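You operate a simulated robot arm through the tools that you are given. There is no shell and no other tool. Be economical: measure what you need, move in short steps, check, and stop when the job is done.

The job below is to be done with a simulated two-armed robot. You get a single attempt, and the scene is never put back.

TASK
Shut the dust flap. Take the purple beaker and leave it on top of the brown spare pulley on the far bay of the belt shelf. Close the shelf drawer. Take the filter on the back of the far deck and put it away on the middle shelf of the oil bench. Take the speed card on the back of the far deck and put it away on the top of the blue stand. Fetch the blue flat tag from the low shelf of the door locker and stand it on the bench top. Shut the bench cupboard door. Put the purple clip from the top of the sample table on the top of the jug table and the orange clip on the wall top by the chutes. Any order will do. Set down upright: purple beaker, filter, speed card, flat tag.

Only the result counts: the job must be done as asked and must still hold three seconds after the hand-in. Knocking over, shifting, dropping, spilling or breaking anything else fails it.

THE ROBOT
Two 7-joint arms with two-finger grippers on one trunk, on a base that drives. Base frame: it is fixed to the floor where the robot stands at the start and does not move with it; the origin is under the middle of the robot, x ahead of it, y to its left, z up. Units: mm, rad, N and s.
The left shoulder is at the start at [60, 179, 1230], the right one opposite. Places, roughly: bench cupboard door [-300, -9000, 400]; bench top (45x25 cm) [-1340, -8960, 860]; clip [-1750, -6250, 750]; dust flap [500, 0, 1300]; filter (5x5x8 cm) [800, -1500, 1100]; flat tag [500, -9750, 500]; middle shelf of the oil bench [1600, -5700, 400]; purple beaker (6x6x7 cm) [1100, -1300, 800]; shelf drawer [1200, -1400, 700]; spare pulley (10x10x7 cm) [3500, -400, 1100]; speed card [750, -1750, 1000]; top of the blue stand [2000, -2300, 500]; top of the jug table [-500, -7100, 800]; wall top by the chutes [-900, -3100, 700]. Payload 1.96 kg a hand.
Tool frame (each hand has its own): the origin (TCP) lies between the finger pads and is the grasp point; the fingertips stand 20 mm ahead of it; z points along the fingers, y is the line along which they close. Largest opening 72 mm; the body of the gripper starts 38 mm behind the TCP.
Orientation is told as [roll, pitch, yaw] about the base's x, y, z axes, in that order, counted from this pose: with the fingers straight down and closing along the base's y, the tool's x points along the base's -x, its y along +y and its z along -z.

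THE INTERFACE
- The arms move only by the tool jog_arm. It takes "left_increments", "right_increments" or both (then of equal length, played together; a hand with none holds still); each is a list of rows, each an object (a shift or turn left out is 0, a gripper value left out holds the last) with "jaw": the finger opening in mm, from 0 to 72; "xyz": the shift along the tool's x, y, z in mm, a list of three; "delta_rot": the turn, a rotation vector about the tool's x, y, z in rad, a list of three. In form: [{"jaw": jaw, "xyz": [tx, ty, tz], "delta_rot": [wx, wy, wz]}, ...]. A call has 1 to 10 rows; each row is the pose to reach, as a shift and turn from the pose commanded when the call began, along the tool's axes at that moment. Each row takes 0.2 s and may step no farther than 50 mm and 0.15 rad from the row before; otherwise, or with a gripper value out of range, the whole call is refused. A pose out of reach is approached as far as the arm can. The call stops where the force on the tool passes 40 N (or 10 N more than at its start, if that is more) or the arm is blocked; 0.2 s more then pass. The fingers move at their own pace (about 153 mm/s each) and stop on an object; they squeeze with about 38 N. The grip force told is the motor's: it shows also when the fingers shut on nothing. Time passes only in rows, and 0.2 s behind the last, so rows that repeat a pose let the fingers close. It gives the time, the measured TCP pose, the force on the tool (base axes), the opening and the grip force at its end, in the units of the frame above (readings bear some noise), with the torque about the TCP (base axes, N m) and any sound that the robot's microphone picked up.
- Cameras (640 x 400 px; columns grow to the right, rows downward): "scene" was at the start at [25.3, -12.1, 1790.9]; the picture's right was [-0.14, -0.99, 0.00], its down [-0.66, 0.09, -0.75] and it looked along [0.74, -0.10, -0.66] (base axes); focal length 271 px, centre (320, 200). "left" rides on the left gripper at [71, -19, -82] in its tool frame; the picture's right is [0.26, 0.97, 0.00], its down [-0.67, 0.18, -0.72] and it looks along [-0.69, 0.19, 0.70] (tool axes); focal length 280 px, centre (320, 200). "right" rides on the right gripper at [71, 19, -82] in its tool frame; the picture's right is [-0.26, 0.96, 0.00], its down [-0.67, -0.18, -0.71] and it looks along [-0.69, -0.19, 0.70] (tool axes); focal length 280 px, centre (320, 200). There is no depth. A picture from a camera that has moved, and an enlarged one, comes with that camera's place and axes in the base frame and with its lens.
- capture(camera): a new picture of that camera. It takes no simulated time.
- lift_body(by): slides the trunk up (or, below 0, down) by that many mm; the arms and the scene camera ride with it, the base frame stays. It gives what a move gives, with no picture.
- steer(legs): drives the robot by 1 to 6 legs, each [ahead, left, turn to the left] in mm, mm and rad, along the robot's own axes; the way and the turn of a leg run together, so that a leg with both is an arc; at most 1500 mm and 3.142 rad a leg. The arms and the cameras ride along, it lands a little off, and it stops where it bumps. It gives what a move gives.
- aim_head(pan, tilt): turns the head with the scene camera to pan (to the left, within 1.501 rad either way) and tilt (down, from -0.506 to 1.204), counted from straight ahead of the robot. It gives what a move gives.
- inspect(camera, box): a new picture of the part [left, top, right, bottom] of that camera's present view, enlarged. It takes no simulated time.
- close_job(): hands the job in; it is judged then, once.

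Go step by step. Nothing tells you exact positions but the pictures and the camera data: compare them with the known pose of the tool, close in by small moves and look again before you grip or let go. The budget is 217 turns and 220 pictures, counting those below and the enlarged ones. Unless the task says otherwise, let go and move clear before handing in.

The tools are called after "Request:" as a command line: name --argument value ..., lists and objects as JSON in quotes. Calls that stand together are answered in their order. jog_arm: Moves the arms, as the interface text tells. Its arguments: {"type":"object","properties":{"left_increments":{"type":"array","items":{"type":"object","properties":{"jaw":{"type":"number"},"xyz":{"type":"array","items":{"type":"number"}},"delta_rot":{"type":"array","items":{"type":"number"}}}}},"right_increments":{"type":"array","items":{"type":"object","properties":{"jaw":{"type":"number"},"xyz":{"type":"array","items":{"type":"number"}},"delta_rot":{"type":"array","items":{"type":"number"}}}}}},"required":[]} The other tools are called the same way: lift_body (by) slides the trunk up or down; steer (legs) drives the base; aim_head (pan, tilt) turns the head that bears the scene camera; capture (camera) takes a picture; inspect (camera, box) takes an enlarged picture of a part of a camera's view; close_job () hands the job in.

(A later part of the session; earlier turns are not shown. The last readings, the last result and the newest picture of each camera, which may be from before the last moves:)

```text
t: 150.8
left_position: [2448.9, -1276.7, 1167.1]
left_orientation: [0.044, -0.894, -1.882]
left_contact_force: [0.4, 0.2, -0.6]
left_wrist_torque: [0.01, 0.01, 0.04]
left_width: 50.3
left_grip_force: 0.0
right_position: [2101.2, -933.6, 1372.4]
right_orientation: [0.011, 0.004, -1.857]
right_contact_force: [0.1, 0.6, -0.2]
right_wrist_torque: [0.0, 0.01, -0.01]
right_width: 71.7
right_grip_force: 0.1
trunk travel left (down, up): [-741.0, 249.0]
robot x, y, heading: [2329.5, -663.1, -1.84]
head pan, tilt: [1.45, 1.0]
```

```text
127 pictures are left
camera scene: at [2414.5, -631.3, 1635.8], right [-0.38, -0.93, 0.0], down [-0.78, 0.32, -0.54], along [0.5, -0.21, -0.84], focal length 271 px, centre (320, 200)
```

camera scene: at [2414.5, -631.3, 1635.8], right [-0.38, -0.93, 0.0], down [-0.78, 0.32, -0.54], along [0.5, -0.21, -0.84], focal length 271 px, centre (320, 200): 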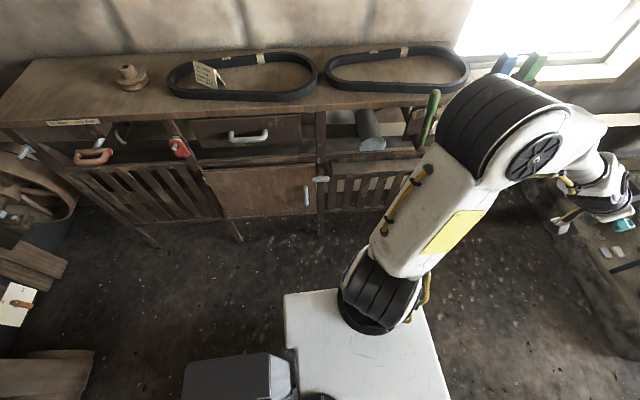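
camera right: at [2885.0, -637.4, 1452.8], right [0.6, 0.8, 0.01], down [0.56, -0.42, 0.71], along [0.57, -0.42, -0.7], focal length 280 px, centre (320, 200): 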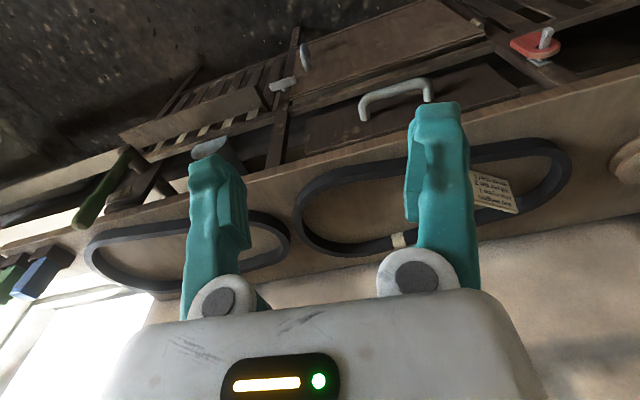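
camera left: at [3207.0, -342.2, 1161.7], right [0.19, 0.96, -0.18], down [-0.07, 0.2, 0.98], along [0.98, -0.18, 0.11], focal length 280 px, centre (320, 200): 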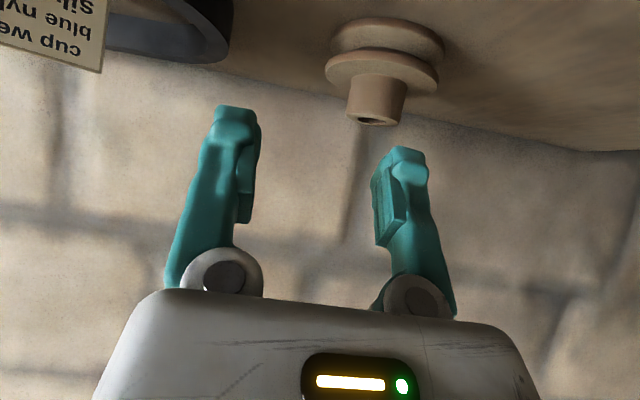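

I'll go back toward the machine's rear to look low around the bowl and under the plank.

Request:
steer --legs '[[0, 0, -1.617], [0, 450, 0]]'

Request:
lift_body --by -450

Request:
aim_head --pan 0.3 --tilt 0.5

Request:
capture --camera "scene"

Request:
capture --camera "left"

```text
t: 157.5
left_position: [1554.4, -1140.8, 1166.8]
left_orientation: [0.043, -0.894, 2.744]
left_contact_force: [-0.4, 0.2, 0.7]
left_wrist_torque: [-0.06, -0.02, -0.02]
left_width: 49.8
left_grip_force: 0.0
right_position: [1927.2, -822.9, 1372.2]
right_orientation: [0.013, 0.003, 2.767]
right_contact_force: [-1.2, 0.3, 0.3]
right_wrist_torque: [0.01, 0.0, -0.01]
right_width: 72.1
right_grip_force: 0.1
trunk travel left (down, up): [-741.0, 249.0]
robot x, y, heading: [2176.6, -1081.3, 2.781]
head pan, tilt: [1.45, 1.0]
```

```text
refused: -450 is not a number from -400 to 400
```

```text
t: 158.9
left_position: [1555.1, -1141.4, 1166.0]
left_orientation: [0.04, -0.896, 2.741]
left_contact_force: [-0.6, 0.0, 0.8]
left_wrist_torque: [0.03, 0.0, 0.02]
left_width: 50.0
left_grip_force: 0.1
right_position: [1926.3, -824.1, 1372.1]
right_orientation: [0.011, 0.004, 2.766]
right_contact_force: [-0.2, 0.1, -0.5]
right_wrist_torque: [0.02, -0.02, 0.03]
right_width: 72.1
right_grip_force: 0.0
trunk travel left (down, up): [-741.0, 249.0]
robot x, y, heading: [2179.7, -1082.6, 2.787]
head pan, tilt: [0.3, 0.499]
```

```text
126 pictures are left
camera scene: at [2144.8, -1095.5, 1676.9], right [0.06, 1.0, 0.0], down [0.48, -0.03, -0.88], along [-0.88, 0.05, -0.48], focal length 271 px, centre (320, 200)
```

scene: 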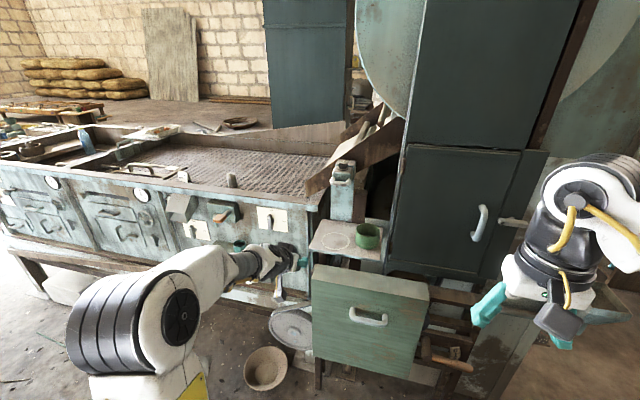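

```text
125 pictures are left
camera left: at [1663.0, -1162.1, 1161.8], right [-0.19, -0.96, -0.18], down [0.07, -0.2, 0.98], along [-0.98, 0.18, 0.11], focal length 280 px, centre (320, 200)
```

left: 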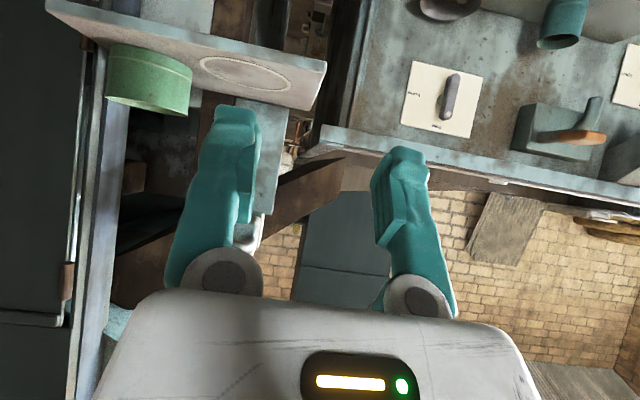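

I lower the trunk to look under the machine.

Request:
lift_body --by -390

Request:
aim_head --pan 0.2 --tilt 0.6

Request:
capture --camera "scene"

Request:
capture --camera "left"

```text
t: 162.6
left_position: [1554.2, -1141.2, 775.5]
left_orientation: [0.043, -0.894, 2.741]
left_contact_force: [-0.5, -0.6, -0.3]
left_wrist_torque: [-0.01, 0.03, 0.0]
left_width: 50.0
left_grip_force: 0.2
right_position: [1926.3, -824.5, 981.7]
right_orientation: [0.01, 0.002, 2.766]
right_contact_force: [0.1, -0.3, 0.1]
right_wrist_torque: [-0.02, 0.0, 0.03]
right_width: 72.0
right_grip_force: 0.0
trunk travel left (down, up): [-351.0, 639.0]
robot x, y, heading: [2175.1, -1081.3, 2.782]
head pan, tilt: [0.3, 0.499]
```

```text
t: 163.3
left_position: [1554.5, -1141.9, 776.3]
left_orientation: [0.042, -0.895, 2.742]
left_contact_force: [0.4, 0.5, -0.2]
left_wrist_torque: [0.01, -0.01, 0.0]
left_width: 49.8
left_grip_force: 0.0
right_position: [1926.2, -825.1, 981.4]
right_orientation: [0.01, 0.005, 2.765]
right_contact_force: [-0.4, -0.6, -0.5]
right_wrist_torque: [0.01, 0.01, -0.03]
right_width: 72.2
right_grip_force: 0.1
trunk travel left (down, up): [-351.0, 639.0]
robot x, y, heading: [2175.7, -1075.5, 2.788]
head pan, tilt: [0.201, 0.6]
```

```text
124 pictures are left
camera scene: at [2148.3, -1086.9, 1277.8], right [0.15, 0.99, 0.0], down [0.56, -0.09, -0.83], along [-0.82, 0.13, -0.56], focal length 271 px, centre (320, 200)
```

scene: 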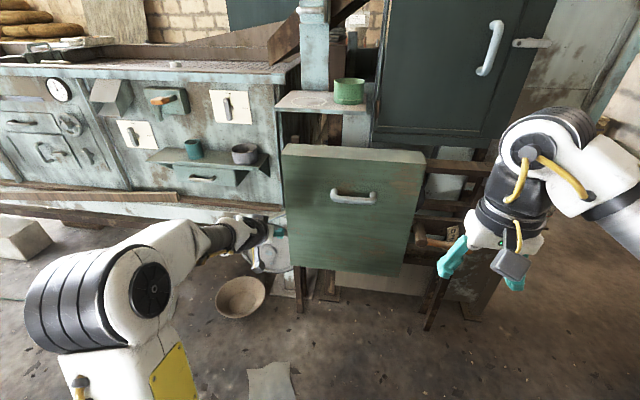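

```text
123 pictures are left
camera left: at [1663.0, -1162.1, 771.8], right [-0.19, -0.96, -0.18], down [0.07, -0.2, 0.98], along [-0.98, 0.18, 0.11], focal length 280 px, centre (320, 200)
```

left: 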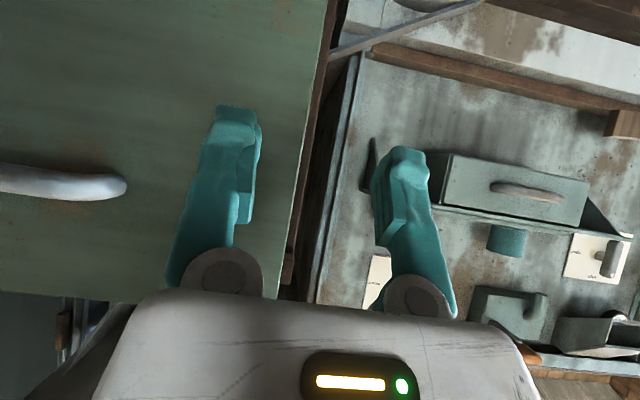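

I'll check both sides from here, including where the robot stood before.

Request:
aim_head --pan -1.5 --tilt 0.6

Request:
capture --camera "scene"

Request:
aim_head --pan 1.5 --tilt 0.6

Request:
capture --camera "scene"

```text
t: 165.0
left_position: [1555.1, -1141.3, 776.5]
left_orientation: [0.042, -0.893, 2.741]
left_contact_force: [-0.3, 0.3, -0.5]
left_wrist_torque: [-0.01, 0.01, -0.04]
left_width: 50.2
left_grip_force: 0.1
right_position: [1926.6, -823.8, 982.6]
right_orientation: [0.01, 0.005, 2.766]
right_contact_force: [0.9, 0.3, -0.5]
right_wrist_torque: [-0.01, 0.03, 0.04]
right_width: 72.1
right_grip_force: 0.0
trunk travel left (down, up): [-351.0, 639.0]
robot x, y, heading: [2178.5, -1078.3, 2.785]
head pan, tilt: [-1.499, 0.6]
```

```text
122 pictures are left
camera scene: at [2260.4, -1015.7, 1277.8], right [0.96, -0.28, 0.0], down [-0.16, -0.54, -0.83], along [0.23, 0.79, -0.56], focal length 271 px, centre (320, 200)
```

scene: 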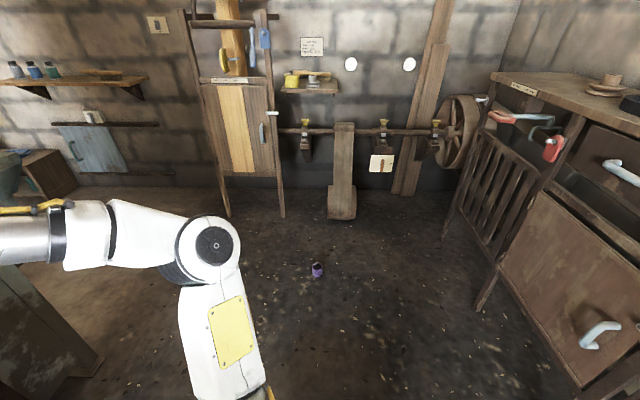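

```text
t: 167.6
left_position: [1554.3, -1141.2, 777.4]
left_orientation: [0.041, -0.893, 2.741]
left_contact_force: [-0.1, -0.1, -0.3]
left_wrist_torque: [0.02, 0.01, -0.02]
left_width: 50.2
left_grip_force: 0.1
right_position: [1926.3, -825.1, 981.9]
right_orientation: [0.009, 0.004, 2.768]
right_contact_force: [-0.7, -0.7, 0.2]
right_wrist_torque: [0.0, -0.01, 0.04]
right_width: 71.9
right_grip_force: 0.0
trunk travel left (down, up): [-351.0, 639.0]
robot x, y, heading: [2181.0, -1076.0, 2.783]
head pan, tilt: [1.499, 0.6]
```

```text
121 pictures are left
camera scene: at [2198.9, -1180.9, 1277.8], right [-0.91, 0.42, 0.0], down [0.23, 0.51, -0.83], along [-0.34, -0.75, -0.56], focal length 271 px, centre (320, 200)
```

scene: 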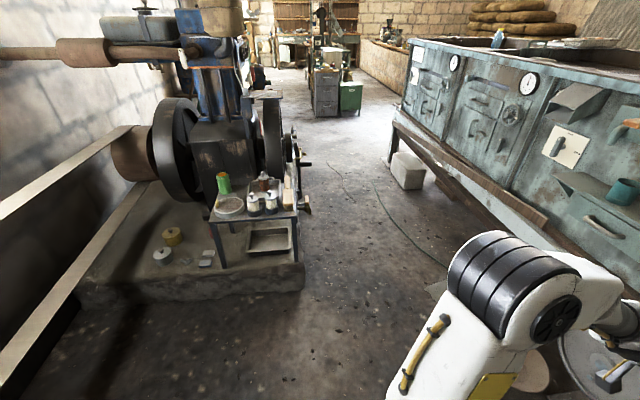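

Found it: a purple beaker on the floor near (2549,38). Zooming in to see its pose.

Request:
aim_head --pan -1.5 --tilt 0.6

Request:
inspect --camera "scene" --box '[285, 245, 350, 290]'

```text
t: 170.2
left_position: [1556.4, -1141.1, 776.4]
left_orientation: [0.041, -0.893, 2.741]
left_contact_force: [0.3, 0.2, -0.9]
left_wrist_torque: [0.0, 0.02, 0.02]
left_width: 49.9
left_grip_force: 0.1
right_position: [1927.4, -824.1, 981.6]
right_orientation: [0.009, 0.005, 2.765]
right_contact_force: [-0.2, -0.2, -0.5]
right_wrist_torque: [0.0, -0.02, -0.02]
right_width: 72.2
right_grip_force: 0.1
trunk travel left (down, up): [-351.0, 639.0]
robot x, y, heading: [2179.5, -1080.6, 2.782]
head pan, tilt: [-1.499, 0.6]
```

```text
8.89 times, centred on (318, 268) of scene
camera zoom: at [2260.4, -1015.7, 1277.8], right [0.96, -0.28, 0.0], down [-0.16, -0.54, -0.83], along [0.23, 0.79, -0.56], focal length 2410 px, centre (342, -400)
```

zoom: 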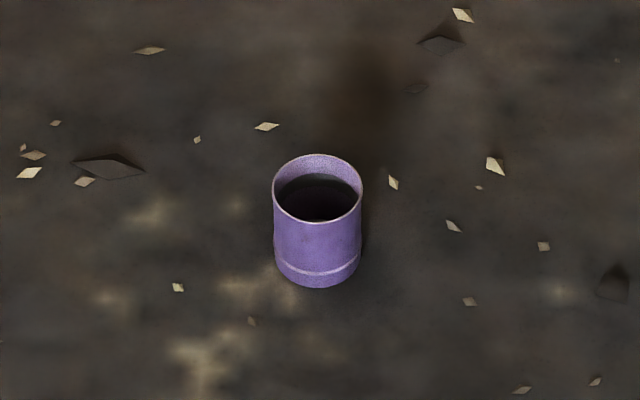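

The beaker stands upright and intact on the floor at about (2546,30). I need to learn how low a hand can reach, so I test the right arm downward in free air.

Request:
jog_arm --right_increments '[{"xyz": [-20, 0, 45]}, {"xyz": [-40, 0, 90]}, {"xyz": [-60, 0, 135]}, {"xyz": [-80, 0, 180]}, {"xyz": [-100, 0, 225]}, {"xyz": [-100, 0, 275]}, {"xyz": [-100, 0, 325]}, {"xyz": [-100, 0, 375]}, {"xyz": [-100, 0, 425]}, {"xyz": [-100, 0, 475]}]'

```text
t: 172.4
left_position: [1555.6, -1140.8, 776.4]
left_orientation: [0.043, -0.893, 2.743]
left_contact_force: [-0.3, -0.1, -0.1]
left_wrist_torque: [-0.01, 0.0, 0.02]
left_width: 49.9
left_grip_force: 0.1
right_position: [1832.6, -792.8, 504.3]
right_orientation: [0.009, 0.004, 2.766]
right_contact_force: [0.0, 1.0, -0.9]
right_wrist_torque: [-0.02, 0.0, -0.03]
right_width: 71.8
right_grip_force: 0.0
trunk travel left (down, up): [-351.0, 639.0]
robot x, y, heading: [2182.4, -1076.9, 2.781]
head pan, tilt: [-1.499, 0.6]
```

No trouble at 200 mm below the shoulder. I'll test further down.

Request:
jog_arm --right_increments '[{"xyz": [0, 0, 50]}, {"xyz": [0, 0, 100]}, {"xyz": [0, 0, 150]}, {"xyz": [0, 0, 200]}, {"xyz": [0, 0, 250]}]'

```text
t: 173.6
left_position: [1554.6, -1141.5, 775.7]
left_orientation: [0.04, -0.894, 2.743]
left_contact_force: [0.3, 0.1, -0.7]
left_wrist_torque: [-0.01, -0.01, -0.01]
left_width: 49.7
left_grip_force: 0.1
right_position: [1831.9, -796.5, 255.5]
right_orientation: [0.009, 0.003, 2.766]
right_contact_force: [0.2, -0.9, -0.7]
right_wrist_torque: [0.01, 0.07, 0.0]
right_width: 72.1
right_grip_force: 0.0
trunk travel left (down, up): [-351.0, 639.0]
robot x, y, heading: [2176.6, -1078.1, 2.788]
head pan, tilt: [-1.499, 0.6]
```

The right arm works freely down to 450 mm below the shoulder, so it will fetch the beaker. I turn toward it and approach partway.

Request:
steer --legs '[[0, 0, -1.531], [0, 140, 0], [560, 0, 0]]'

Request:
aim_head --pan -0.2 --tilt 0.9

Request:
capture --camera "scene"

Request:
capture --camera "right"

```text
t: 181.6
left_position: [2152.8, 126.4, 776.4]
left_orientation: [0.042, -0.894, 1.197]
left_contact_force: [-0.1, 0.0, -0.8]
left_wrist_torque: [0.0, 0.03, 0.02]
left_width: 49.9
left_grip_force: 0.1
right_position: [2503.1, -141.1, 256.3]
right_orientation: [0.01, 0.004, 1.221]
right_contact_force: [0.1, -1.0, -1.4]
right_wrist_torque: [0.01, -0.03, -0.01]
right_width: 72.0
right_grip_force: 0.1
trunk travel left (down, up): [-351.0, 639.0]
robot x, y, heading: [2227.9, -491.4, 1.245]
head pan, tilt: [-1.499, 0.6]
```

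```text
t: 183.0
left_position: [2152.5, 127.4, 776.7]
left_orientation: [0.042, -0.894, 1.197]
left_contact_force: [0.2, -0.9, -0.4]
left_wrist_torque: [0.03, 0.01, 0.03]
left_width: 49.7
left_grip_force: 0.0
right_position: [2503.6, -141.4, 257.2]
right_orientation: [0.012, 0.005, 1.223]
right_contact_force: [0.0, 0.6, 0.3]
right_wrist_torque: [0.0, -0.03, -0.02]
right_width: 72.0
right_grip_force: 0.1
trunk travel left (down, up): [-351.0, 639.0]
robot x, y, heading: [2227.7, -491.0, 1.239]
head pan, tilt: [-0.201, 0.901]
```

```text
119 pictures are left
camera scene: at [2251.6, -486.2, 1253.0], right [0.86, -0.51, 0.0], down [-0.4, -0.68, -0.62], along [0.31, 0.54, -0.78], focal length 271 px, centre (320, 200)
```

scene: 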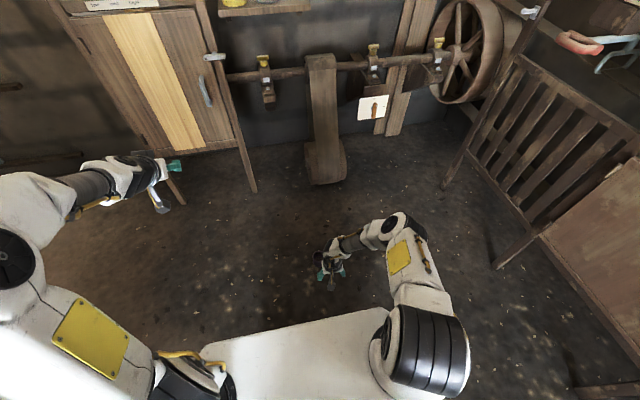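

```text
118 pictures are left
camera right: at [2462.7, -201.3, 337.4], right [-0.82, 0.58, 0.01], down [0.41, 0.57, 0.71], along [0.4, 0.58, -0.7], focal length 280 px, centre (320, 200)
```

right: 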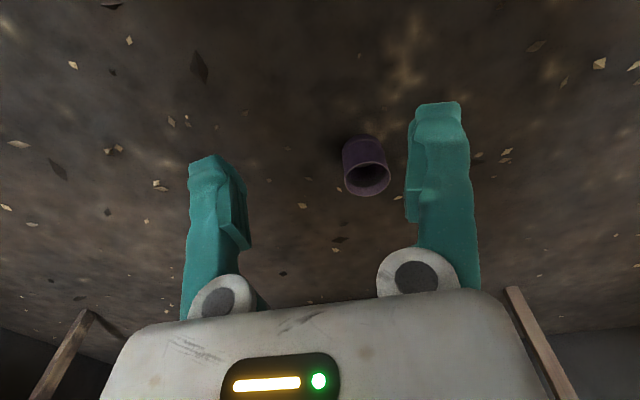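

The beaker is at (2545,28); I move 173 mm ahead and 15 left to put the right hand above it.

Request:
steer --legs '[[173, 15, 0]]'

Request:
capture --camera "right"

```text
t: 184.5
left_position: [2197.1, 299.8, 775.3]
left_orientation: [0.04, -0.893, 1.195]
left_contact_force: [-0.8, 0.6, -1.1]
left_wrist_torque: [0.0, 0.02, 0.01]
left_width: 50.0
left_grip_force: 0.1
right_position: [2548.2, 32.0, 256.0]
right_orientation: [0.009, 0.006, 1.219]
right_contact_force: [-0.7, -0.5, 0.0]
right_wrist_torque: [0.02, 0.02, 0.0]
right_width: 71.8
right_grip_force: 0.1
trunk travel left (down, up): [-351.0, 639.0]
robot x, y, heading: [2273.3, -320.5, 1.235]
head pan, tilt: [-0.201, 0.901]
```

```text
117 pictures are left
camera right: at [2507.1, -29.2, 337.1], right [-0.82, 0.58, 0.01], down [0.41, 0.57, 0.71], along [0.41, 0.58, -0.7], focal length 280 px, centre (320, 200)
```

right: 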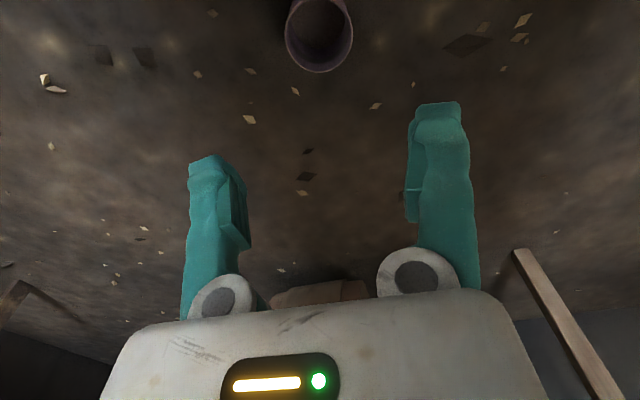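

Centred within 4 mm. I'll lower the trunk in two steps.

Request:
lift_body --by -150

Request:
capture --camera "right"

```text
t: 186.3
left_position: [2197.3, 299.0, 626.2]
left_orientation: [0.042, -0.893, 1.196]
left_contact_force: [0.5, 0.2, -0.3]
left_wrist_torque: [0.01, 0.01, -0.04]
left_width: 50.1
left_grip_force: 0.1
right_position: [2546.8, 31.5, 107.8]
right_orientation: [0.012, 0.003, 1.219]
right_contact_force: [-0.3, -0.5, -0.1]
right_wrist_torque: [0.02, 0.0, -0.01]
right_width: 72.2
right_grip_force: 0.1
trunk travel left (down, up): [-201.0, 789.0]
robot x, y, heading: [2273.2, -322.3, 1.24]
head pan, tilt: [-0.201, 0.901]
```

```text
116 pictures are left
camera right: at [2507.1, -29.3, 187.4], right [-0.82, 0.58, 0.01], down [0.41, 0.57, 0.71], along [0.41, 0.58, -0.7], focal length 280 px, centre (320, 200)
```

right: 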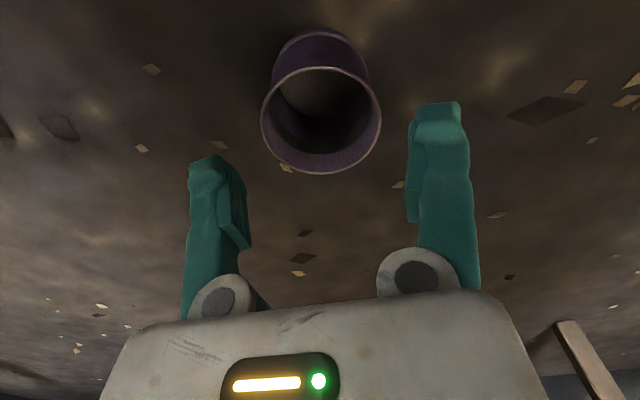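

Good; a 5 mm back-correction, then lower 70 mm and close fully.

Request:
jog_arm --right_increments '[{"xyz": [6, 0, 0]}]'

Request:
lift_body --by -68

Request:
jog_arm --right_increments '[{"jaw": 72}, {"jaw": 0}, {"jaw": 0}, {"jaw": 0}, {"jaw": 0}]'

Request:
capture --camera "right"

```text
t: 186.7
left_position: [2196.7, 299.7, 626.9]
left_orientation: [0.043, -0.894, 1.197]
left_contact_force: [0.3, 0.4, 0.3]
left_wrist_torque: [0.01, -0.02, -0.01]
left_width: 50.2
left_grip_force: 0.0
right_position: [2546.0, 24.6, 107.3]
right_orientation: [0.01, 0.005, 1.218]
right_contact_force: [1.2, -0.7, -0.6]
right_wrist_torque: [0.01, -0.02, -0.02]
right_width: 71.6
right_grip_force: 0.0
trunk travel left (down, up): [-201.0, 789.0]
robot x, y, heading: [2276.2, -319.7, 1.238]
head pan, tilt: [-0.201, 0.901]
```

```text
t: 187.7
left_position: [2197.5, 299.9, 557.6]
left_orientation: [0.042, -0.894, 1.193]
left_contact_force: [0.0, -1.4, -0.7]
left_wrist_torque: [0.04, 0.01, 0.0]
left_width: 50.1
left_grip_force: 0.1
right_position: [2545.3, 25.1, 38.4]
right_orientation: [0.01, 0.003, 1.219]
right_contact_force: [-0.2, 0.4, -0.8]
right_wrist_torque: [0.02, -0.01, 0.02]
right_width: 71.8
right_grip_force: 0.0
trunk travel left (down, up): [-133.0, 857.0]
robot x, y, heading: [2274.2, -321.8, 1.242]
head pan, tilt: [-0.201, 0.901]
```

```text
t: 188.9
left_position: [2196.8, 300.2, 558.0]
left_orientation: [0.042, -0.894, 1.194]
left_contact_force: [-0.9, -0.1, -0.5]
left_wrist_torque: [-0.04, 0.0, 0.02]
left_width: 50.1
left_grip_force: 0.0
right_position: [2544.9, 25.6, 37.9]
right_orientation: [0.012, 0.003, 1.22]
right_contact_force: [-1.0, -0.5, 1.6]
right_wrist_torque: [0.05, 0.0, -0.01]
right_width: 66.4
right_grip_force: 37.8
trunk travel left (down, up): [-133.0, 857.0]
robot x, y, heading: [2275.0, -320.8, 1.24]
head pan, tilt: [-0.201, 0.901]
```

```text
115 pictures are left
camera right: at [2505.0, -35.1, 119.5], right [-0.82, 0.58, 0.01], down [0.41, 0.57, 0.71], along [0.41, 0.58, -0.7], focal length 280 px, centre (320, 200)
```

right: 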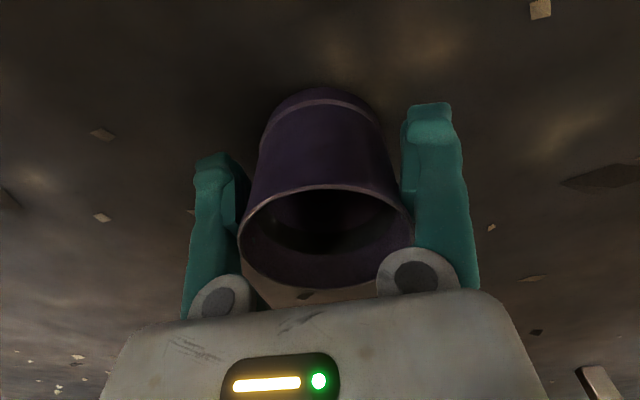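

Held under the flared rim at 66 mm, which is a self-supporting hold. I'll lift a little and monitor for slip.

Request:
lift_body --by 100

Request:
jog_arm --right_increments '[{"jaw": 0}, {"jaw": 0}, {"jaw": 0}, {"jaw": 0}, {"jaw": 0}, {"jaw": 0}]'

Request:
capture --camera "right"

```text
t: 190.3
left_position: [2198.5, 299.6, 658.5]
left_orientation: [0.042, -0.892, 1.196]
left_contact_force: [-0.5, -0.4, 0.7]
left_wrist_torque: [-0.01, 0.03, 0.01]
left_width: 50.0
left_grip_force: 0.1
right_position: [2544.7, 25.4, 138.9]
right_orientation: [0.01, 0.004, 1.22]
right_contact_force: [-0.5, -0.1, 0.2]
right_wrist_torque: [0.02, -0.03, -0.01]
right_width: 66.6
right_grip_force: 37.9
trunk travel left (down, up): [-233.0, 757.0]
robot x, y, heading: [2276.6, -320.1, 1.237]
head pan, tilt: [-0.201, 0.901]
```

```text
t: 191.7
left_position: [2199.3, 300.0, 659.2]
left_orientation: [0.042, -0.894, 1.196]
left_contact_force: [-0.1, 1.1, -0.3]
left_wrist_torque: [-0.02, -0.02, 0.0]
left_width: 49.8
left_grip_force: 0.2
right_position: [2544.9, 24.7, 139.2]
right_orientation: [0.012, 0.003, 1.218]
right_contact_force: [0.0, -0.1, -0.8]
right_wrist_torque: [0.02, 0.0, 0.02]
right_width: 66.3
right_grip_force: 38.5
trunk travel left (down, up): [-233.0, 757.0]
robot x, y, heading: [2271.8, -320.4, 1.237]
head pan, tilt: [-0.201, 0.901]
```

```text
114 pictures are left
camera right: at [2505.0, -35.1, 219.4], right [-0.82, 0.58, 0.01], down [0.41, 0.57, 0.71], along [0.41, 0.58, -0.7], focal length 280 px, centre (320, 200)
```

right: 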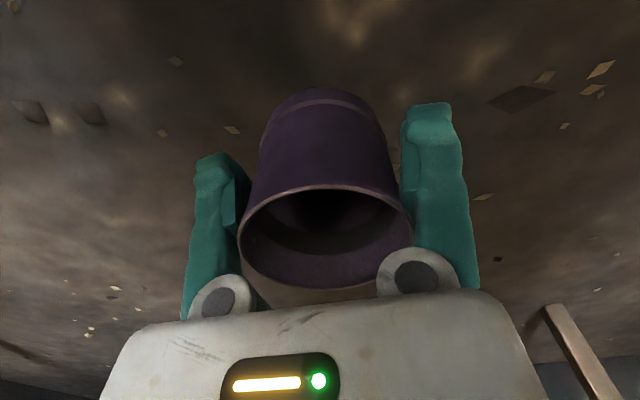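

The grip is stable. I'll raise the trunk and simultaneously fold the left arm back to a vertical-fingers pose.

Request:
lift_body --by 400

Request:
jog_arm --left_increments '[{"xyz": [15, 0, -20], "delta_rot": [0, 0.13, 0]}, {"xyz": [30, 0, -40], "delta_rot": [0, 0.26, 0]}, {"xyz": [45, 0, -60], "delta_rot": [0, 0.39, 0]}, {"xyz": [60, 0, -80], "delta_rot": [0, 0.52, 0]}, {"xyz": [75, 0, -100], "delta_rot": [0, 0.65, 0]}, {"xyz": [90, 0, -115], "delta_rot": [0, 0.78, 0]}, {"xyz": [90, 0, -115], "delta_rot": [0, 0.89, 0]}]'

Request:
aim_head --pan 0.2 --tilt 0.9

Request:
capture --camera "scene"

```text
t: 195.5
left_position: [2198.9, 300.5, 1056.9]
left_orientation: [0.042, -0.893, 1.196]
left_contact_force: [-0.6, 0.2, 0.7]
left_wrist_torque: [-0.02, 0.0, 0.02]
left_width: 50.1
left_grip_force: 0.1
right_position: [2545.1, 24.1, 537.6]
right_orientation: [0.01, 0.004, 1.218]
right_contact_force: [-0.4, -0.9, 0.0]
right_wrist_torque: [-0.01, -0.01, 0.0]
right_width: 66.3
right_grip_force: 37.8
trunk travel left (down, up): [-633.0, 357.0]
robot x, y, heading: [2277.3, -318.0, 1.239]
head pan, tilt: [-0.201, 0.901]
```

```text
t: 197.1
left_position: [2144.8, 148.6, 1016.2]
left_orientation: [0.028, -0.014, 1.228]
left_contact_force: [0.2, 0.3, -0.3]
left_wrist_torque: [0.01, -0.04, -0.01]
left_width: 49.9
left_grip_force: 0.0
left hand out of reach, approached as far as the arm can: row 1, 6, 7
right_position: [2544.6, 25.0, 538.4]
right_orientation: [0.008, 0.005, 1.219]
right_contact_force: [0.5, 0.4, 0.3]
right_wrist_torque: [-0.01, -0.01, -0.04]
right_width: 66.4
right_grip_force: 38.5
trunk travel left (down, up): [-633.0, 357.0]
robot x, y, heading: [2274.3, -317.4, 1.239]
head pan, tilt: [-0.201, 0.901]
```

```text
t: 198.0
left_position: [2145.8, 148.0, 1016.8]
left_orientation: [0.028, -0.016, 1.227]
left_contact_force: [0.5, -0.6, 0.1]
left_wrist_torque: [0.01, -0.02, 0.0]
left_width: 49.9
left_grip_force: 0.1
right_position: [2546.3, 26.3, 538.6]
right_orientation: [0.013, 0.004, 1.217]
right_contact_force: [0.0, 0.0, -0.9]
right_wrist_torque: [0.0, -0.01, 0.0]
right_width: 66.3
right_grip_force: 38.2
trunk travel left (down, up): [-633.0, 357.0]
robot x, y, heading: [2274.8, -322.5, 1.238]
head pan, tilt: [0.201, 0.901]
```

```text
113 pictures are left
camera scene: at [2266.9, -303.5, 1535.0], right [0.99, -0.13, 0.0], down [-0.1, -0.78, -0.62], along [0.08, 0.62, -0.78], focal length 271 px, centre (320, 200)
```

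scene: 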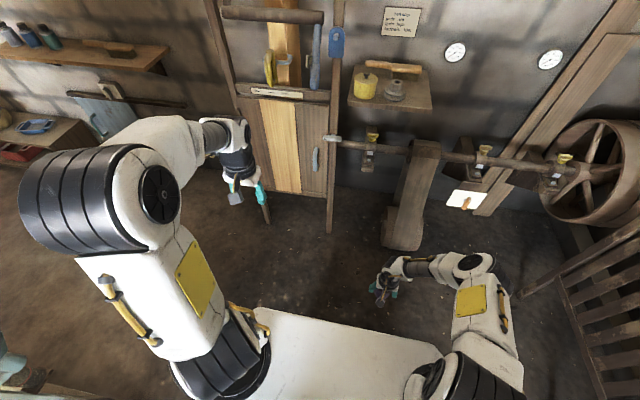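

Now turn toward the shelf, move forward and raise the beaker above shelf height.

Request:
steer --legs '[[0, 0, -1.555], [430, 0, 0]]'

Request:
lift_body --by 330

Request:
jog_arm --right_increments '[{"xyz": [0, 0, -45]}, {"xyz": [0, 0, -90]}, {"xyz": [0, 0, -135]}, {"xyz": [0, 0, -180]}, {"xyz": [0, 0, -225]}, {"xyz": [0, 0, -270]}, {"xyz": [0, 0, -315]}, {"xyz": [0, 0, -340]}]'

Request:
aim_head --pan 0.1 --tilt 0.7

Request:
capture --camera "scene"

```text
t: 204.4
left_position: [3138.1, -352.1, 1016.2]
left_orientation: [0.028, -0.015, -0.37]
left_contact_force: [-0.2, 0.2, -0.7]
left_wrist_torque: [0.01, 0.0, 0.05]
left_width: 50.0
left_grip_force: 0.1
right_position: [3004.4, -749.3, 538.5]
right_orientation: [0.01, 0.006, -0.381]
right_contact_force: [-0.2, -0.3, -1.3]
right_wrist_torque: [-0.01, 0.02, -0.02]
right_width: 66.3
right_grip_force: 37.7
trunk travel left (down, up): [-633.0, 357.0]
robot x, y, heading: [2665.6, -467.4, -0.363]
head pan, tilt: [0.201, 0.901]
```

```text
t: 207.7
left_position: [3137.8, -352.1, 1345.8]
left_orientation: [0.027, -0.018, -0.372]
left_contact_force: [-0.7, -0.1, -0.7]
left_wrist_torque: [-0.03, 0.02, -0.03]
left_width: 50.1
left_grip_force: 0.2
right_position: [3005.2, -749.1, 869.0]
right_orientation: [0.011, 0.002, -0.381]
right_contact_force: [-0.5, -0.4, -0.8]
right_wrist_torque: [-0.04, 0.0, 0.0]
right_width: 66.4
right_grip_force: 37.6
trunk travel left (down, up): [-963.0, 27.0]
robot x, y, heading: [2662.8, -465.4, -0.365]
head pan, tilt: [0.201, 0.901]
```

```text
t: 209.5
left_position: [3138.2, -352.2, 1345.4]
left_orientation: [0.029, -0.017, -0.371]
left_contact_force: [-0.5, 0.7, 0.2]
left_wrist_torque: [0.03, -0.01, -0.01]
left_width: 50.1
left_grip_force: 0.0
right_position: [3003.7, -754.2, 1211.0]
right_orientation: [0.009, 0.004, -0.379]
right_contact_force: [0.3, 0.4, -0.5]
right_wrist_torque: [-0.04, 0.01, 0.0]
right_width: 66.2
right_grip_force: 38.0
trunk travel left (down, up): [-963.0, 27.0]
robot x, y, heading: [2668.1, -468.7, -0.359]
head pan, tilt: [0.201, 0.901]
```

```text
t: 210.2
left_position: [3138.6, -352.3, 1347.2]
left_orientation: [0.027, -0.018, -0.371]
left_contact_force: [0.2, 0.2, 0.8]
left_wrist_torque: [-0.03, 0.01, 0.0]
left_width: 50.1
left_grip_force: 0.0
right_position: [3003.9, -754.6, 1210.7]
right_orientation: [0.011, 0.004, -0.381]
right_contact_force: [-0.8, -0.3, 0.4]
right_wrist_torque: [0.01, -0.02, -0.01]
right_width: 66.2
right_grip_force: 37.7
trunk travel left (down, up): [-963.0, 27.0]
robot x, y, heading: [2666.0, -469.3, -0.364]
head pan, tilt: [0.099, 0.7]
```

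```text
112 pictures are left
camera scene: at [2694.4, -469.1, 1881.1], right [-0.26, -0.97, 0.0], down [-0.62, 0.17, -0.76], along [0.74, -0.2, -0.64], focal length 271 px, centre (320, 200)
```

scene: 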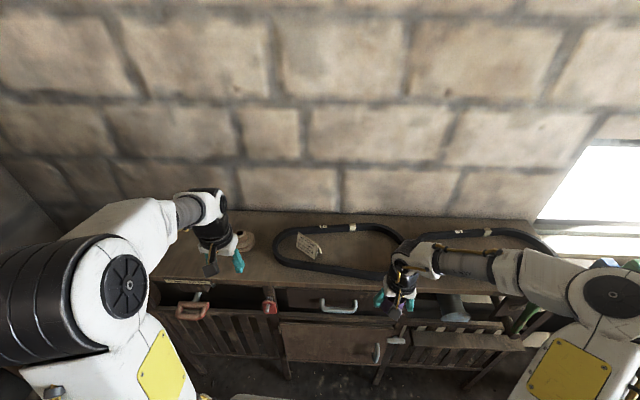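

I shift left to bring the right hand opposite the pulley.

Request:
steer --legs '[[0, 0, 0.046], [0, 500, 0]]'

Request:
aim_head --pan -0.1 --tilt 0.75

Request:
capture --camera "scene"

Request:
capture --camera "right"

```text
t: 213.5
left_position: [3288.8, 140.2, 1344.6]
left_orientation: [0.029, -0.017, -0.331]
left_contact_force: [-0.4, -0.4, -0.1]
left_wrist_torque: [-0.02, 0.03, 0.0]
left_width: 50.0
left_grip_force: 0.1
right_position: [3172.5, -267.0, 1209.8]
right_orientation: [0.013, 0.004, -0.34]
right_contact_force: [0.1, -0.9, -0.3]
right_wrist_torque: [0.01, -0.04, 0.01]
right_width: 66.1
right_grip_force: 37.8
trunk travel left (down, up): [-963.0, 27.0]
robot x, y, heading: [2825.1, 7.2, -0.322]
head pan, tilt: [0.099, 0.7]
```

```text
t: 214.3
left_position: [3288.3, 142.2, 1346.3]
left_orientation: [0.027, -0.018, -0.331]
left_contact_force: [-0.8, 0.2, 0.6]
left_wrist_torque: [0.02, 0.0, 0.02]
left_width: 50.1
left_grip_force: 0.0
right_position: [3171.5, -265.8, 1210.0]
right_orientation: [0.012, 0.004, -0.34]
right_contact_force: [0.7, -0.6, -0.3]
right_wrist_torque: [-0.05, 0.01, -0.01]
right_width: 66.4
right_grip_force: 38.2
trunk travel left (down, up): [-963.0, 27.0]
robot x, y, heading: [2824.5, 7.7, -0.319]
head pan, tilt: [-0.099, 0.75]
```

```text
111 pictures are left
camera scene: at [2843.5, -7.9, 1876.9], right [-0.41, -0.91, 0.0], down [-0.62, 0.28, -0.73], along [0.67, -0.3, -0.68], focal length 271 px, centre (320, 200)
```

scene: 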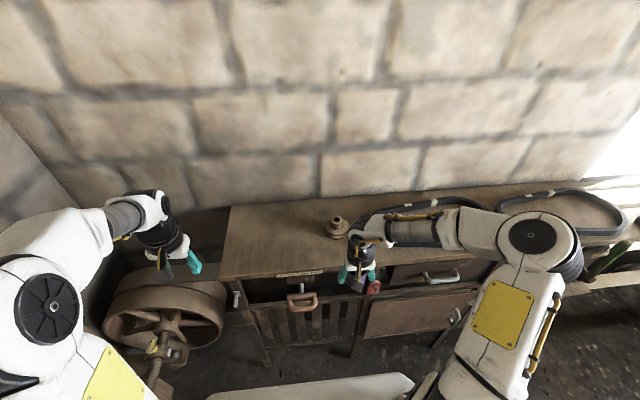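

```text
110 pictures are left
camera right: at [3111.9, -224.9, 1291.2], right [0.57, 0.82, 0.01], down [0.57, -0.41, 0.71], along [0.59, -0.4, -0.7], focal length 280 px, centre (320, 200)
```

right: 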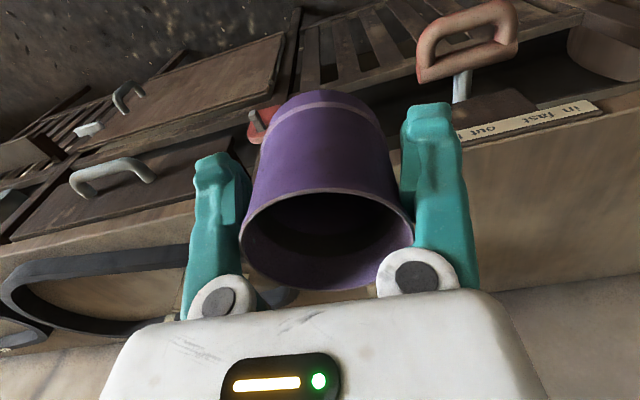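

I'll zoom on the pulley and use the left hand's camera for a second ray.

Request:
inspect --camera "scene" --box '[290, 180, 410, 280]'

Request:
capture --camera "left"

```text
4.00 times, centred on (350, 230) of scene
camera zoom: at [2843.5, -7.9, 1876.9], right [-0.41, -0.91, 0.0], down [-0.62, 0.28, -0.73], along [0.67, -0.3, -0.68], focal length 1084 px, centre (200, 80)
```

zoom: 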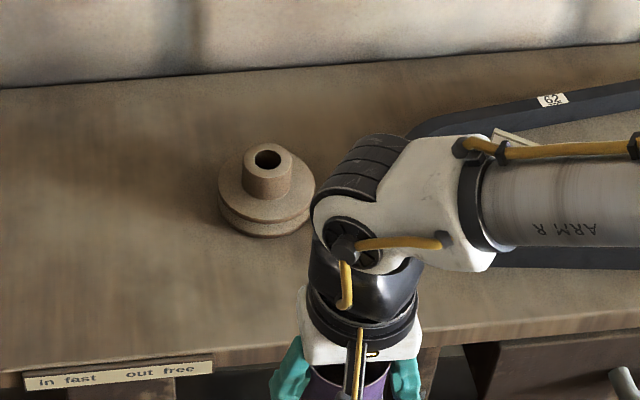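

```text
108 pictures are left
camera left: at [3214.6, 145.0, 1425.9], right [0.07, 1.0, 0.02], down [0.68, -0.06, 0.73], along [0.73, -0.03, -0.68], focal length 280 px, centre (320, 200)
```

left: 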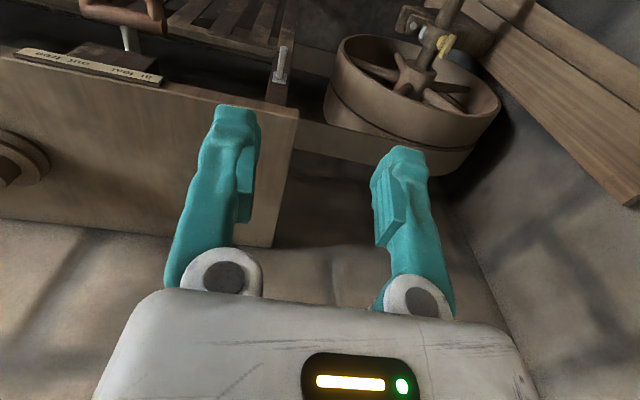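

Pulley axis ≈ (3461,-356), hub top z ≈ 1115. I need 303 mm forward and 5 left: drive most, then check.

Request:
steer --legs '[[190, 5, 0]]'

Request:
jog_arm --right_increments '[{"xyz": [-25, 0, 0]}, {"xyz": [-50, 0, 0]}]'

Request:
aim_head --pan -0.25 --tilt 0.9

Request:
inspect --camera "scene" --box '[260, 80, 420, 220]'

Request:
capture --camera "right"

```text
t: 215.8
left_position: [3468.5, 87.1, 1347.5]
left_orientation: [0.03, -0.019, -0.331]
left_contact_force: [-0.1, -0.1, 0.5]
left_wrist_torque: [0.01, -0.05, -0.02]
left_width: 49.9
left_grip_force: 0.1
right_position: [3351.0, -322.7, 1211.0]
right_orientation: [0.012, 0.0, -0.341]
right_contact_force: [-0.3, 0.3, -1.2]
right_wrist_torque: [0.01, -0.04, 0.0]
right_width: 66.2
right_grip_force: 37.8
trunk travel left (down, up): [-963.0, 27.0]
robot x, y, heading: [3005.0, -45.5, -0.327]
head pan, tilt: [-0.099, 0.75]
```

```text
t: 216.4
left_position: [3470.6, 86.2, 1345.6]
left_orientation: [0.028, -0.017, -0.331]
left_contact_force: [0.0, 0.7, 0.3]
left_wrist_torque: [0.0, 0.02, 0.0]
left_width: 50.1
left_grip_force: 0.2
right_position: [3402.3, -337.9, 1209.9]
right_orientation: [0.012, 0.003, -0.341]
right_contact_force: [0.2, -0.4, -0.8]
right_wrist_torque: [0.01, 0.02, -0.03]
right_width: 66.6
right_grip_force: 38.1
trunk travel left (down, up): [-963.0, 27.0]
robot x, y, heading: [3007.8, -47.9, -0.322]
head pan, tilt: [-0.099, 0.75]
```

```text
t: 217.1
left_position: [3471.9, 86.1, 1346.0]
left_orientation: [0.029, -0.019, -0.332]
left_contact_force: [0.3, -0.8, -0.3]
left_wrist_torque: [-0.01, -0.02, 0.01]
left_width: 50.0
left_grip_force: 0.1
right_position: [3401.6, -337.7, 1209.6]
right_orientation: [0.011, 0.004, -0.339]
right_contact_force: [-0.1, 0.2, -0.6]
right_wrist_torque: [0.01, 0.02, 0.02]
right_width: 66.4
right_grip_force: 37.8
trunk travel left (down, up): [-963.0, 27.0]
robot x, y, heading: [3004.7, -45.3, -0.323]
head pan, tilt: [-0.25, 0.901]
```

```text
2.86 times, centred on (340, 150) of scene
camera zoom: at [3014.1, -71.1, 1865.1], right [-0.54, -0.84, 0.0], down [-0.66, 0.42, -0.62], along [0.52, -0.34, -0.78], focal length 775 px, centre (263, 343)
```

zoom: 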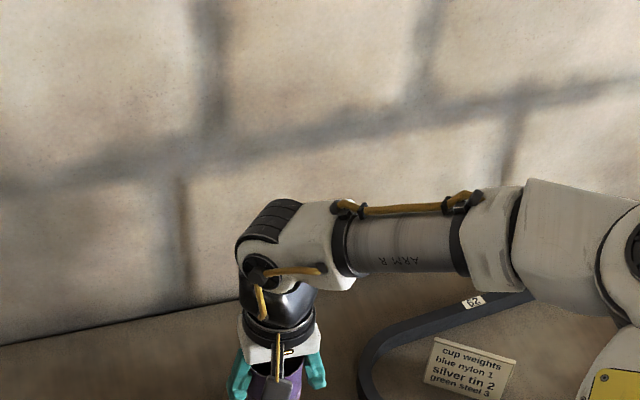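

```text
106 pictures are left
camera right: at [3343.0, -296.8, 1290.8], right [0.57, 0.82, 0.01], down [0.57, -0.41, 0.71], along [0.59, -0.4, -0.7], focal length 280 px, centre (320, 200)
```

right: 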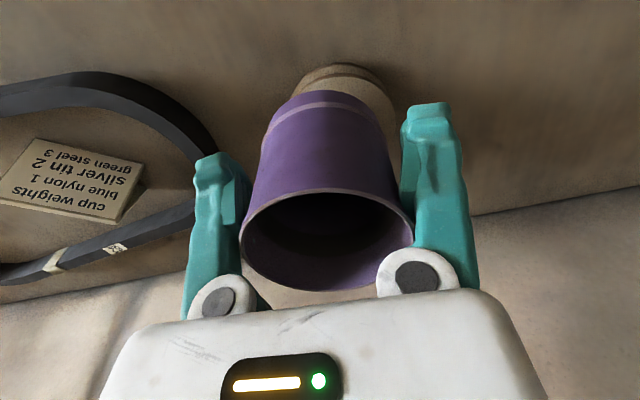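

The pulley lies as predicted. I move the beaker over the hub and check.

Request:
jog_arm --right_increments '[{"xyz": [-30, 2, 0]}, {"xyz": [-58, 4, 0]}, {"xyz": [-58, 4, 20]}]'

Request:
aim_head --pan -0.25 --tilt 0.7

Request:
inspect --camera "scene" --box '[260, 100, 420, 220]'

Request:
capture --camera "right"

Request:
capture --camera "left"

```text
t: 217.9
left_position: [3471.6, 85.1, 1346.2]
left_orientation: [0.03, -0.017, -0.331]
left_contact_force: [-0.3, -0.5, -0.4]
left_wrist_torque: [-0.01, 0.01, 0.01]
left_width: 50.2
left_grip_force: 0.0
right_position: [3458.7, -354.3, 1188.9]
right_orientation: [0.011, 0.004, -0.339]
right_contact_force: [0.6, 0.0, -0.5]
right_wrist_torque: [0.03, 0.01, -0.06]
right_width: 66.1
right_grip_force: 38.2
trunk travel left (down, up): [-963.0, 27.0]
robot x, y, heading: [3005.9, -48.4, -0.32]
head pan, tilt: [-0.25, 0.901]
```

```text
t: 218.7
left_position: [3472.1, 86.5, 1346.2]
left_orientation: [0.029, -0.017, -0.332]
left_contact_force: [0.6, 1.1, 0.3]
left_wrist_torque: [0.0, 0.03, -0.01]
left_width: 50.2
left_grip_force: 0.1
right_position: [3456.9, -353.7, 1188.8]
right_orientation: [0.01, 0.005, -0.341]
right_contact_force: [-0.4, -0.1, -0.4]
right_wrist_torque: [0.03, 0.0, 0.0]
right_width: 66.3
right_grip_force: 37.7
trunk travel left (down, up): [-963.0, 27.0]
robot x, y, heading: [3007.3, -45.0, -0.317]
head pan, tilt: [-0.25, 0.7]
```

```text
3.33 times, centred on (340, 160) of scene
camera zoom: at [3021.7, -76.2, 1881.1], right [-0.54, -0.84, 0.0], down [-0.54, 0.35, -0.76], along [0.64, -0.41, -0.64], focal length 904 px, centre (253, 333)
```

zoom: 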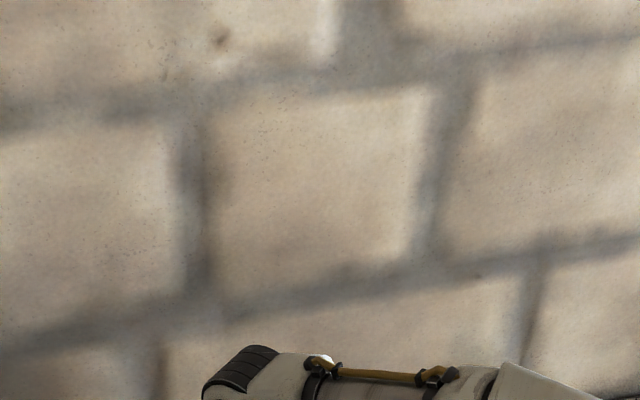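

```text
104 pictures are left
camera right: at [3398.4, -312.8, 1269.8], right [0.57, 0.82, 0.01], down [0.57, -0.41, 0.71], along [0.59, -0.4, -0.7], focal length 280 px, centre (320, 200)
```

right: 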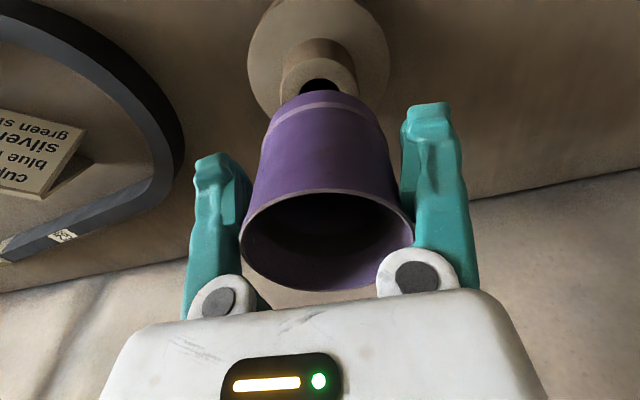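

```text
103 pictures are left
camera left: at [3397.0, 88.9, 1426.0], right [0.07, 1.0, 0.02], down [0.68, -0.06, 0.73], along [0.73, -0.03, -0.68], focal length 280 px, centre (320, 200)
```

left: 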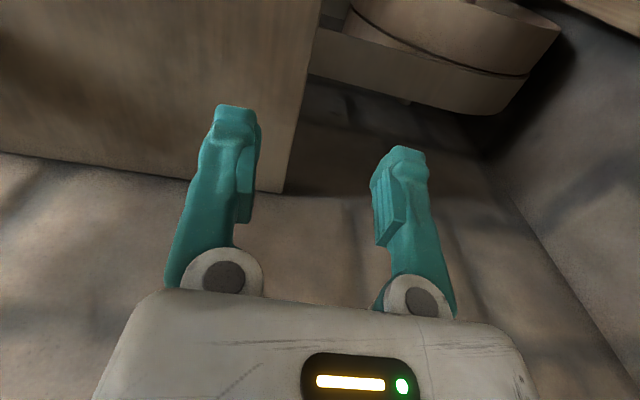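

The hub is directly beneath (axis ≈ 3455,-349; top ≈ 1118) and centred within 5 mm. I lower gently.

Request:
jog_arm --right_increments '[{"xyz": [2, 4, 12]}, {"xyz": [2, 4, 24]}]'

Request:
capture --camera "right"

```text
t: 219.3
left_position: [3472.1, 85.0, 1345.4]
left_orientation: [0.029, -0.018, -0.331]
left_contact_force: [0.7, 0.0, 0.3]
left_wrist_torque: [-0.02, 0.0, 0.02]
left_width: 50.0
left_grip_force: 0.2
right_position: [3456.8, -348.5, 1165.7]
right_orientation: [0.01, 0.005, -0.34]
right_contact_force: [-0.7, 0.9, 1.0]
right_wrist_torque: [-0.03, 0.01, 0.02]
right_width: 66.2
right_grip_force: 38.3
trunk travel left (down, up): [-963.0, 27.0]
robot x, y, heading: [3003.9, -45.6, -0.321]
head pan, tilt: [-0.25, 0.7]
```

```text
102 pictures are left
camera right: at [3397.8, -307.3, 1246.2], right [0.57, 0.82, 0.01], down [0.58, -0.41, 0.71], along [0.59, -0.4, -0.7], focal length 280 px, centre (320, 200)
```

right: 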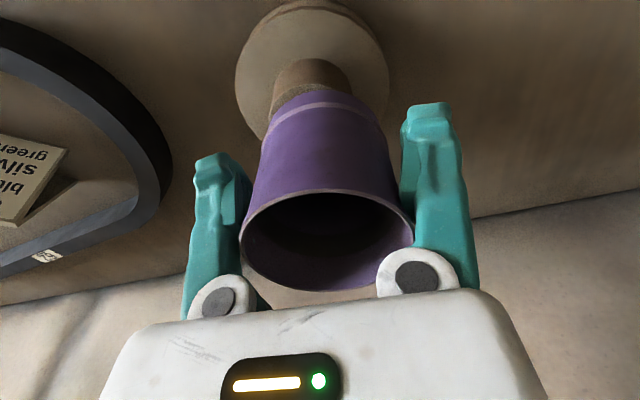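

Shift back 5 mm sideways and descend until contact.

Request:
jog_arm --right_increments '[{"xyz": [0, -5, 0]}, {"xyz": [0, -5, 4]}, {"xyz": [0, -5, 7]}, {"xyz": [0, -5, 9]}]'

Request:
capture --camera "right"

```text
t: 220.3
left_position: [3472.6, 84.5, 1346.3]
left_orientation: [0.029, -0.017, -0.331]
left_contact_force: [-0.4, -0.6, -0.7]
left_wrist_torque: [-0.01, 0.02, -0.01]
left_width: 50.0
left_grip_force: 0.2
right_position: [3454.7, -353.5, 1155.8]
right_orientation: [0.012, 0.004, -0.339]
right_contact_force: [0.4, -0.8, -0.2]
right_wrist_torque: [0.01, 0.0, 0.0]
right_width: 66.1
right_grip_force: 38.1
trunk travel left (down, up): [-963.0, 27.0]
robot x, y, heading: [3005.7, -50.3, -0.326]
head pan, tilt: [-0.25, 0.7]
```

```text
101 pictures are left
camera right: at [3395.5, -312.6, 1237.6], right [0.57, 0.82, 0.01], down [0.57, -0.41, 0.71], along [0.59, -0.4, -0.7], focal length 280 px, centre (320, 200)
```

right: 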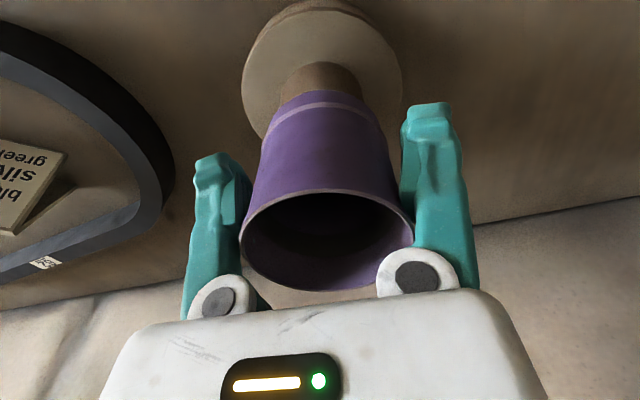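

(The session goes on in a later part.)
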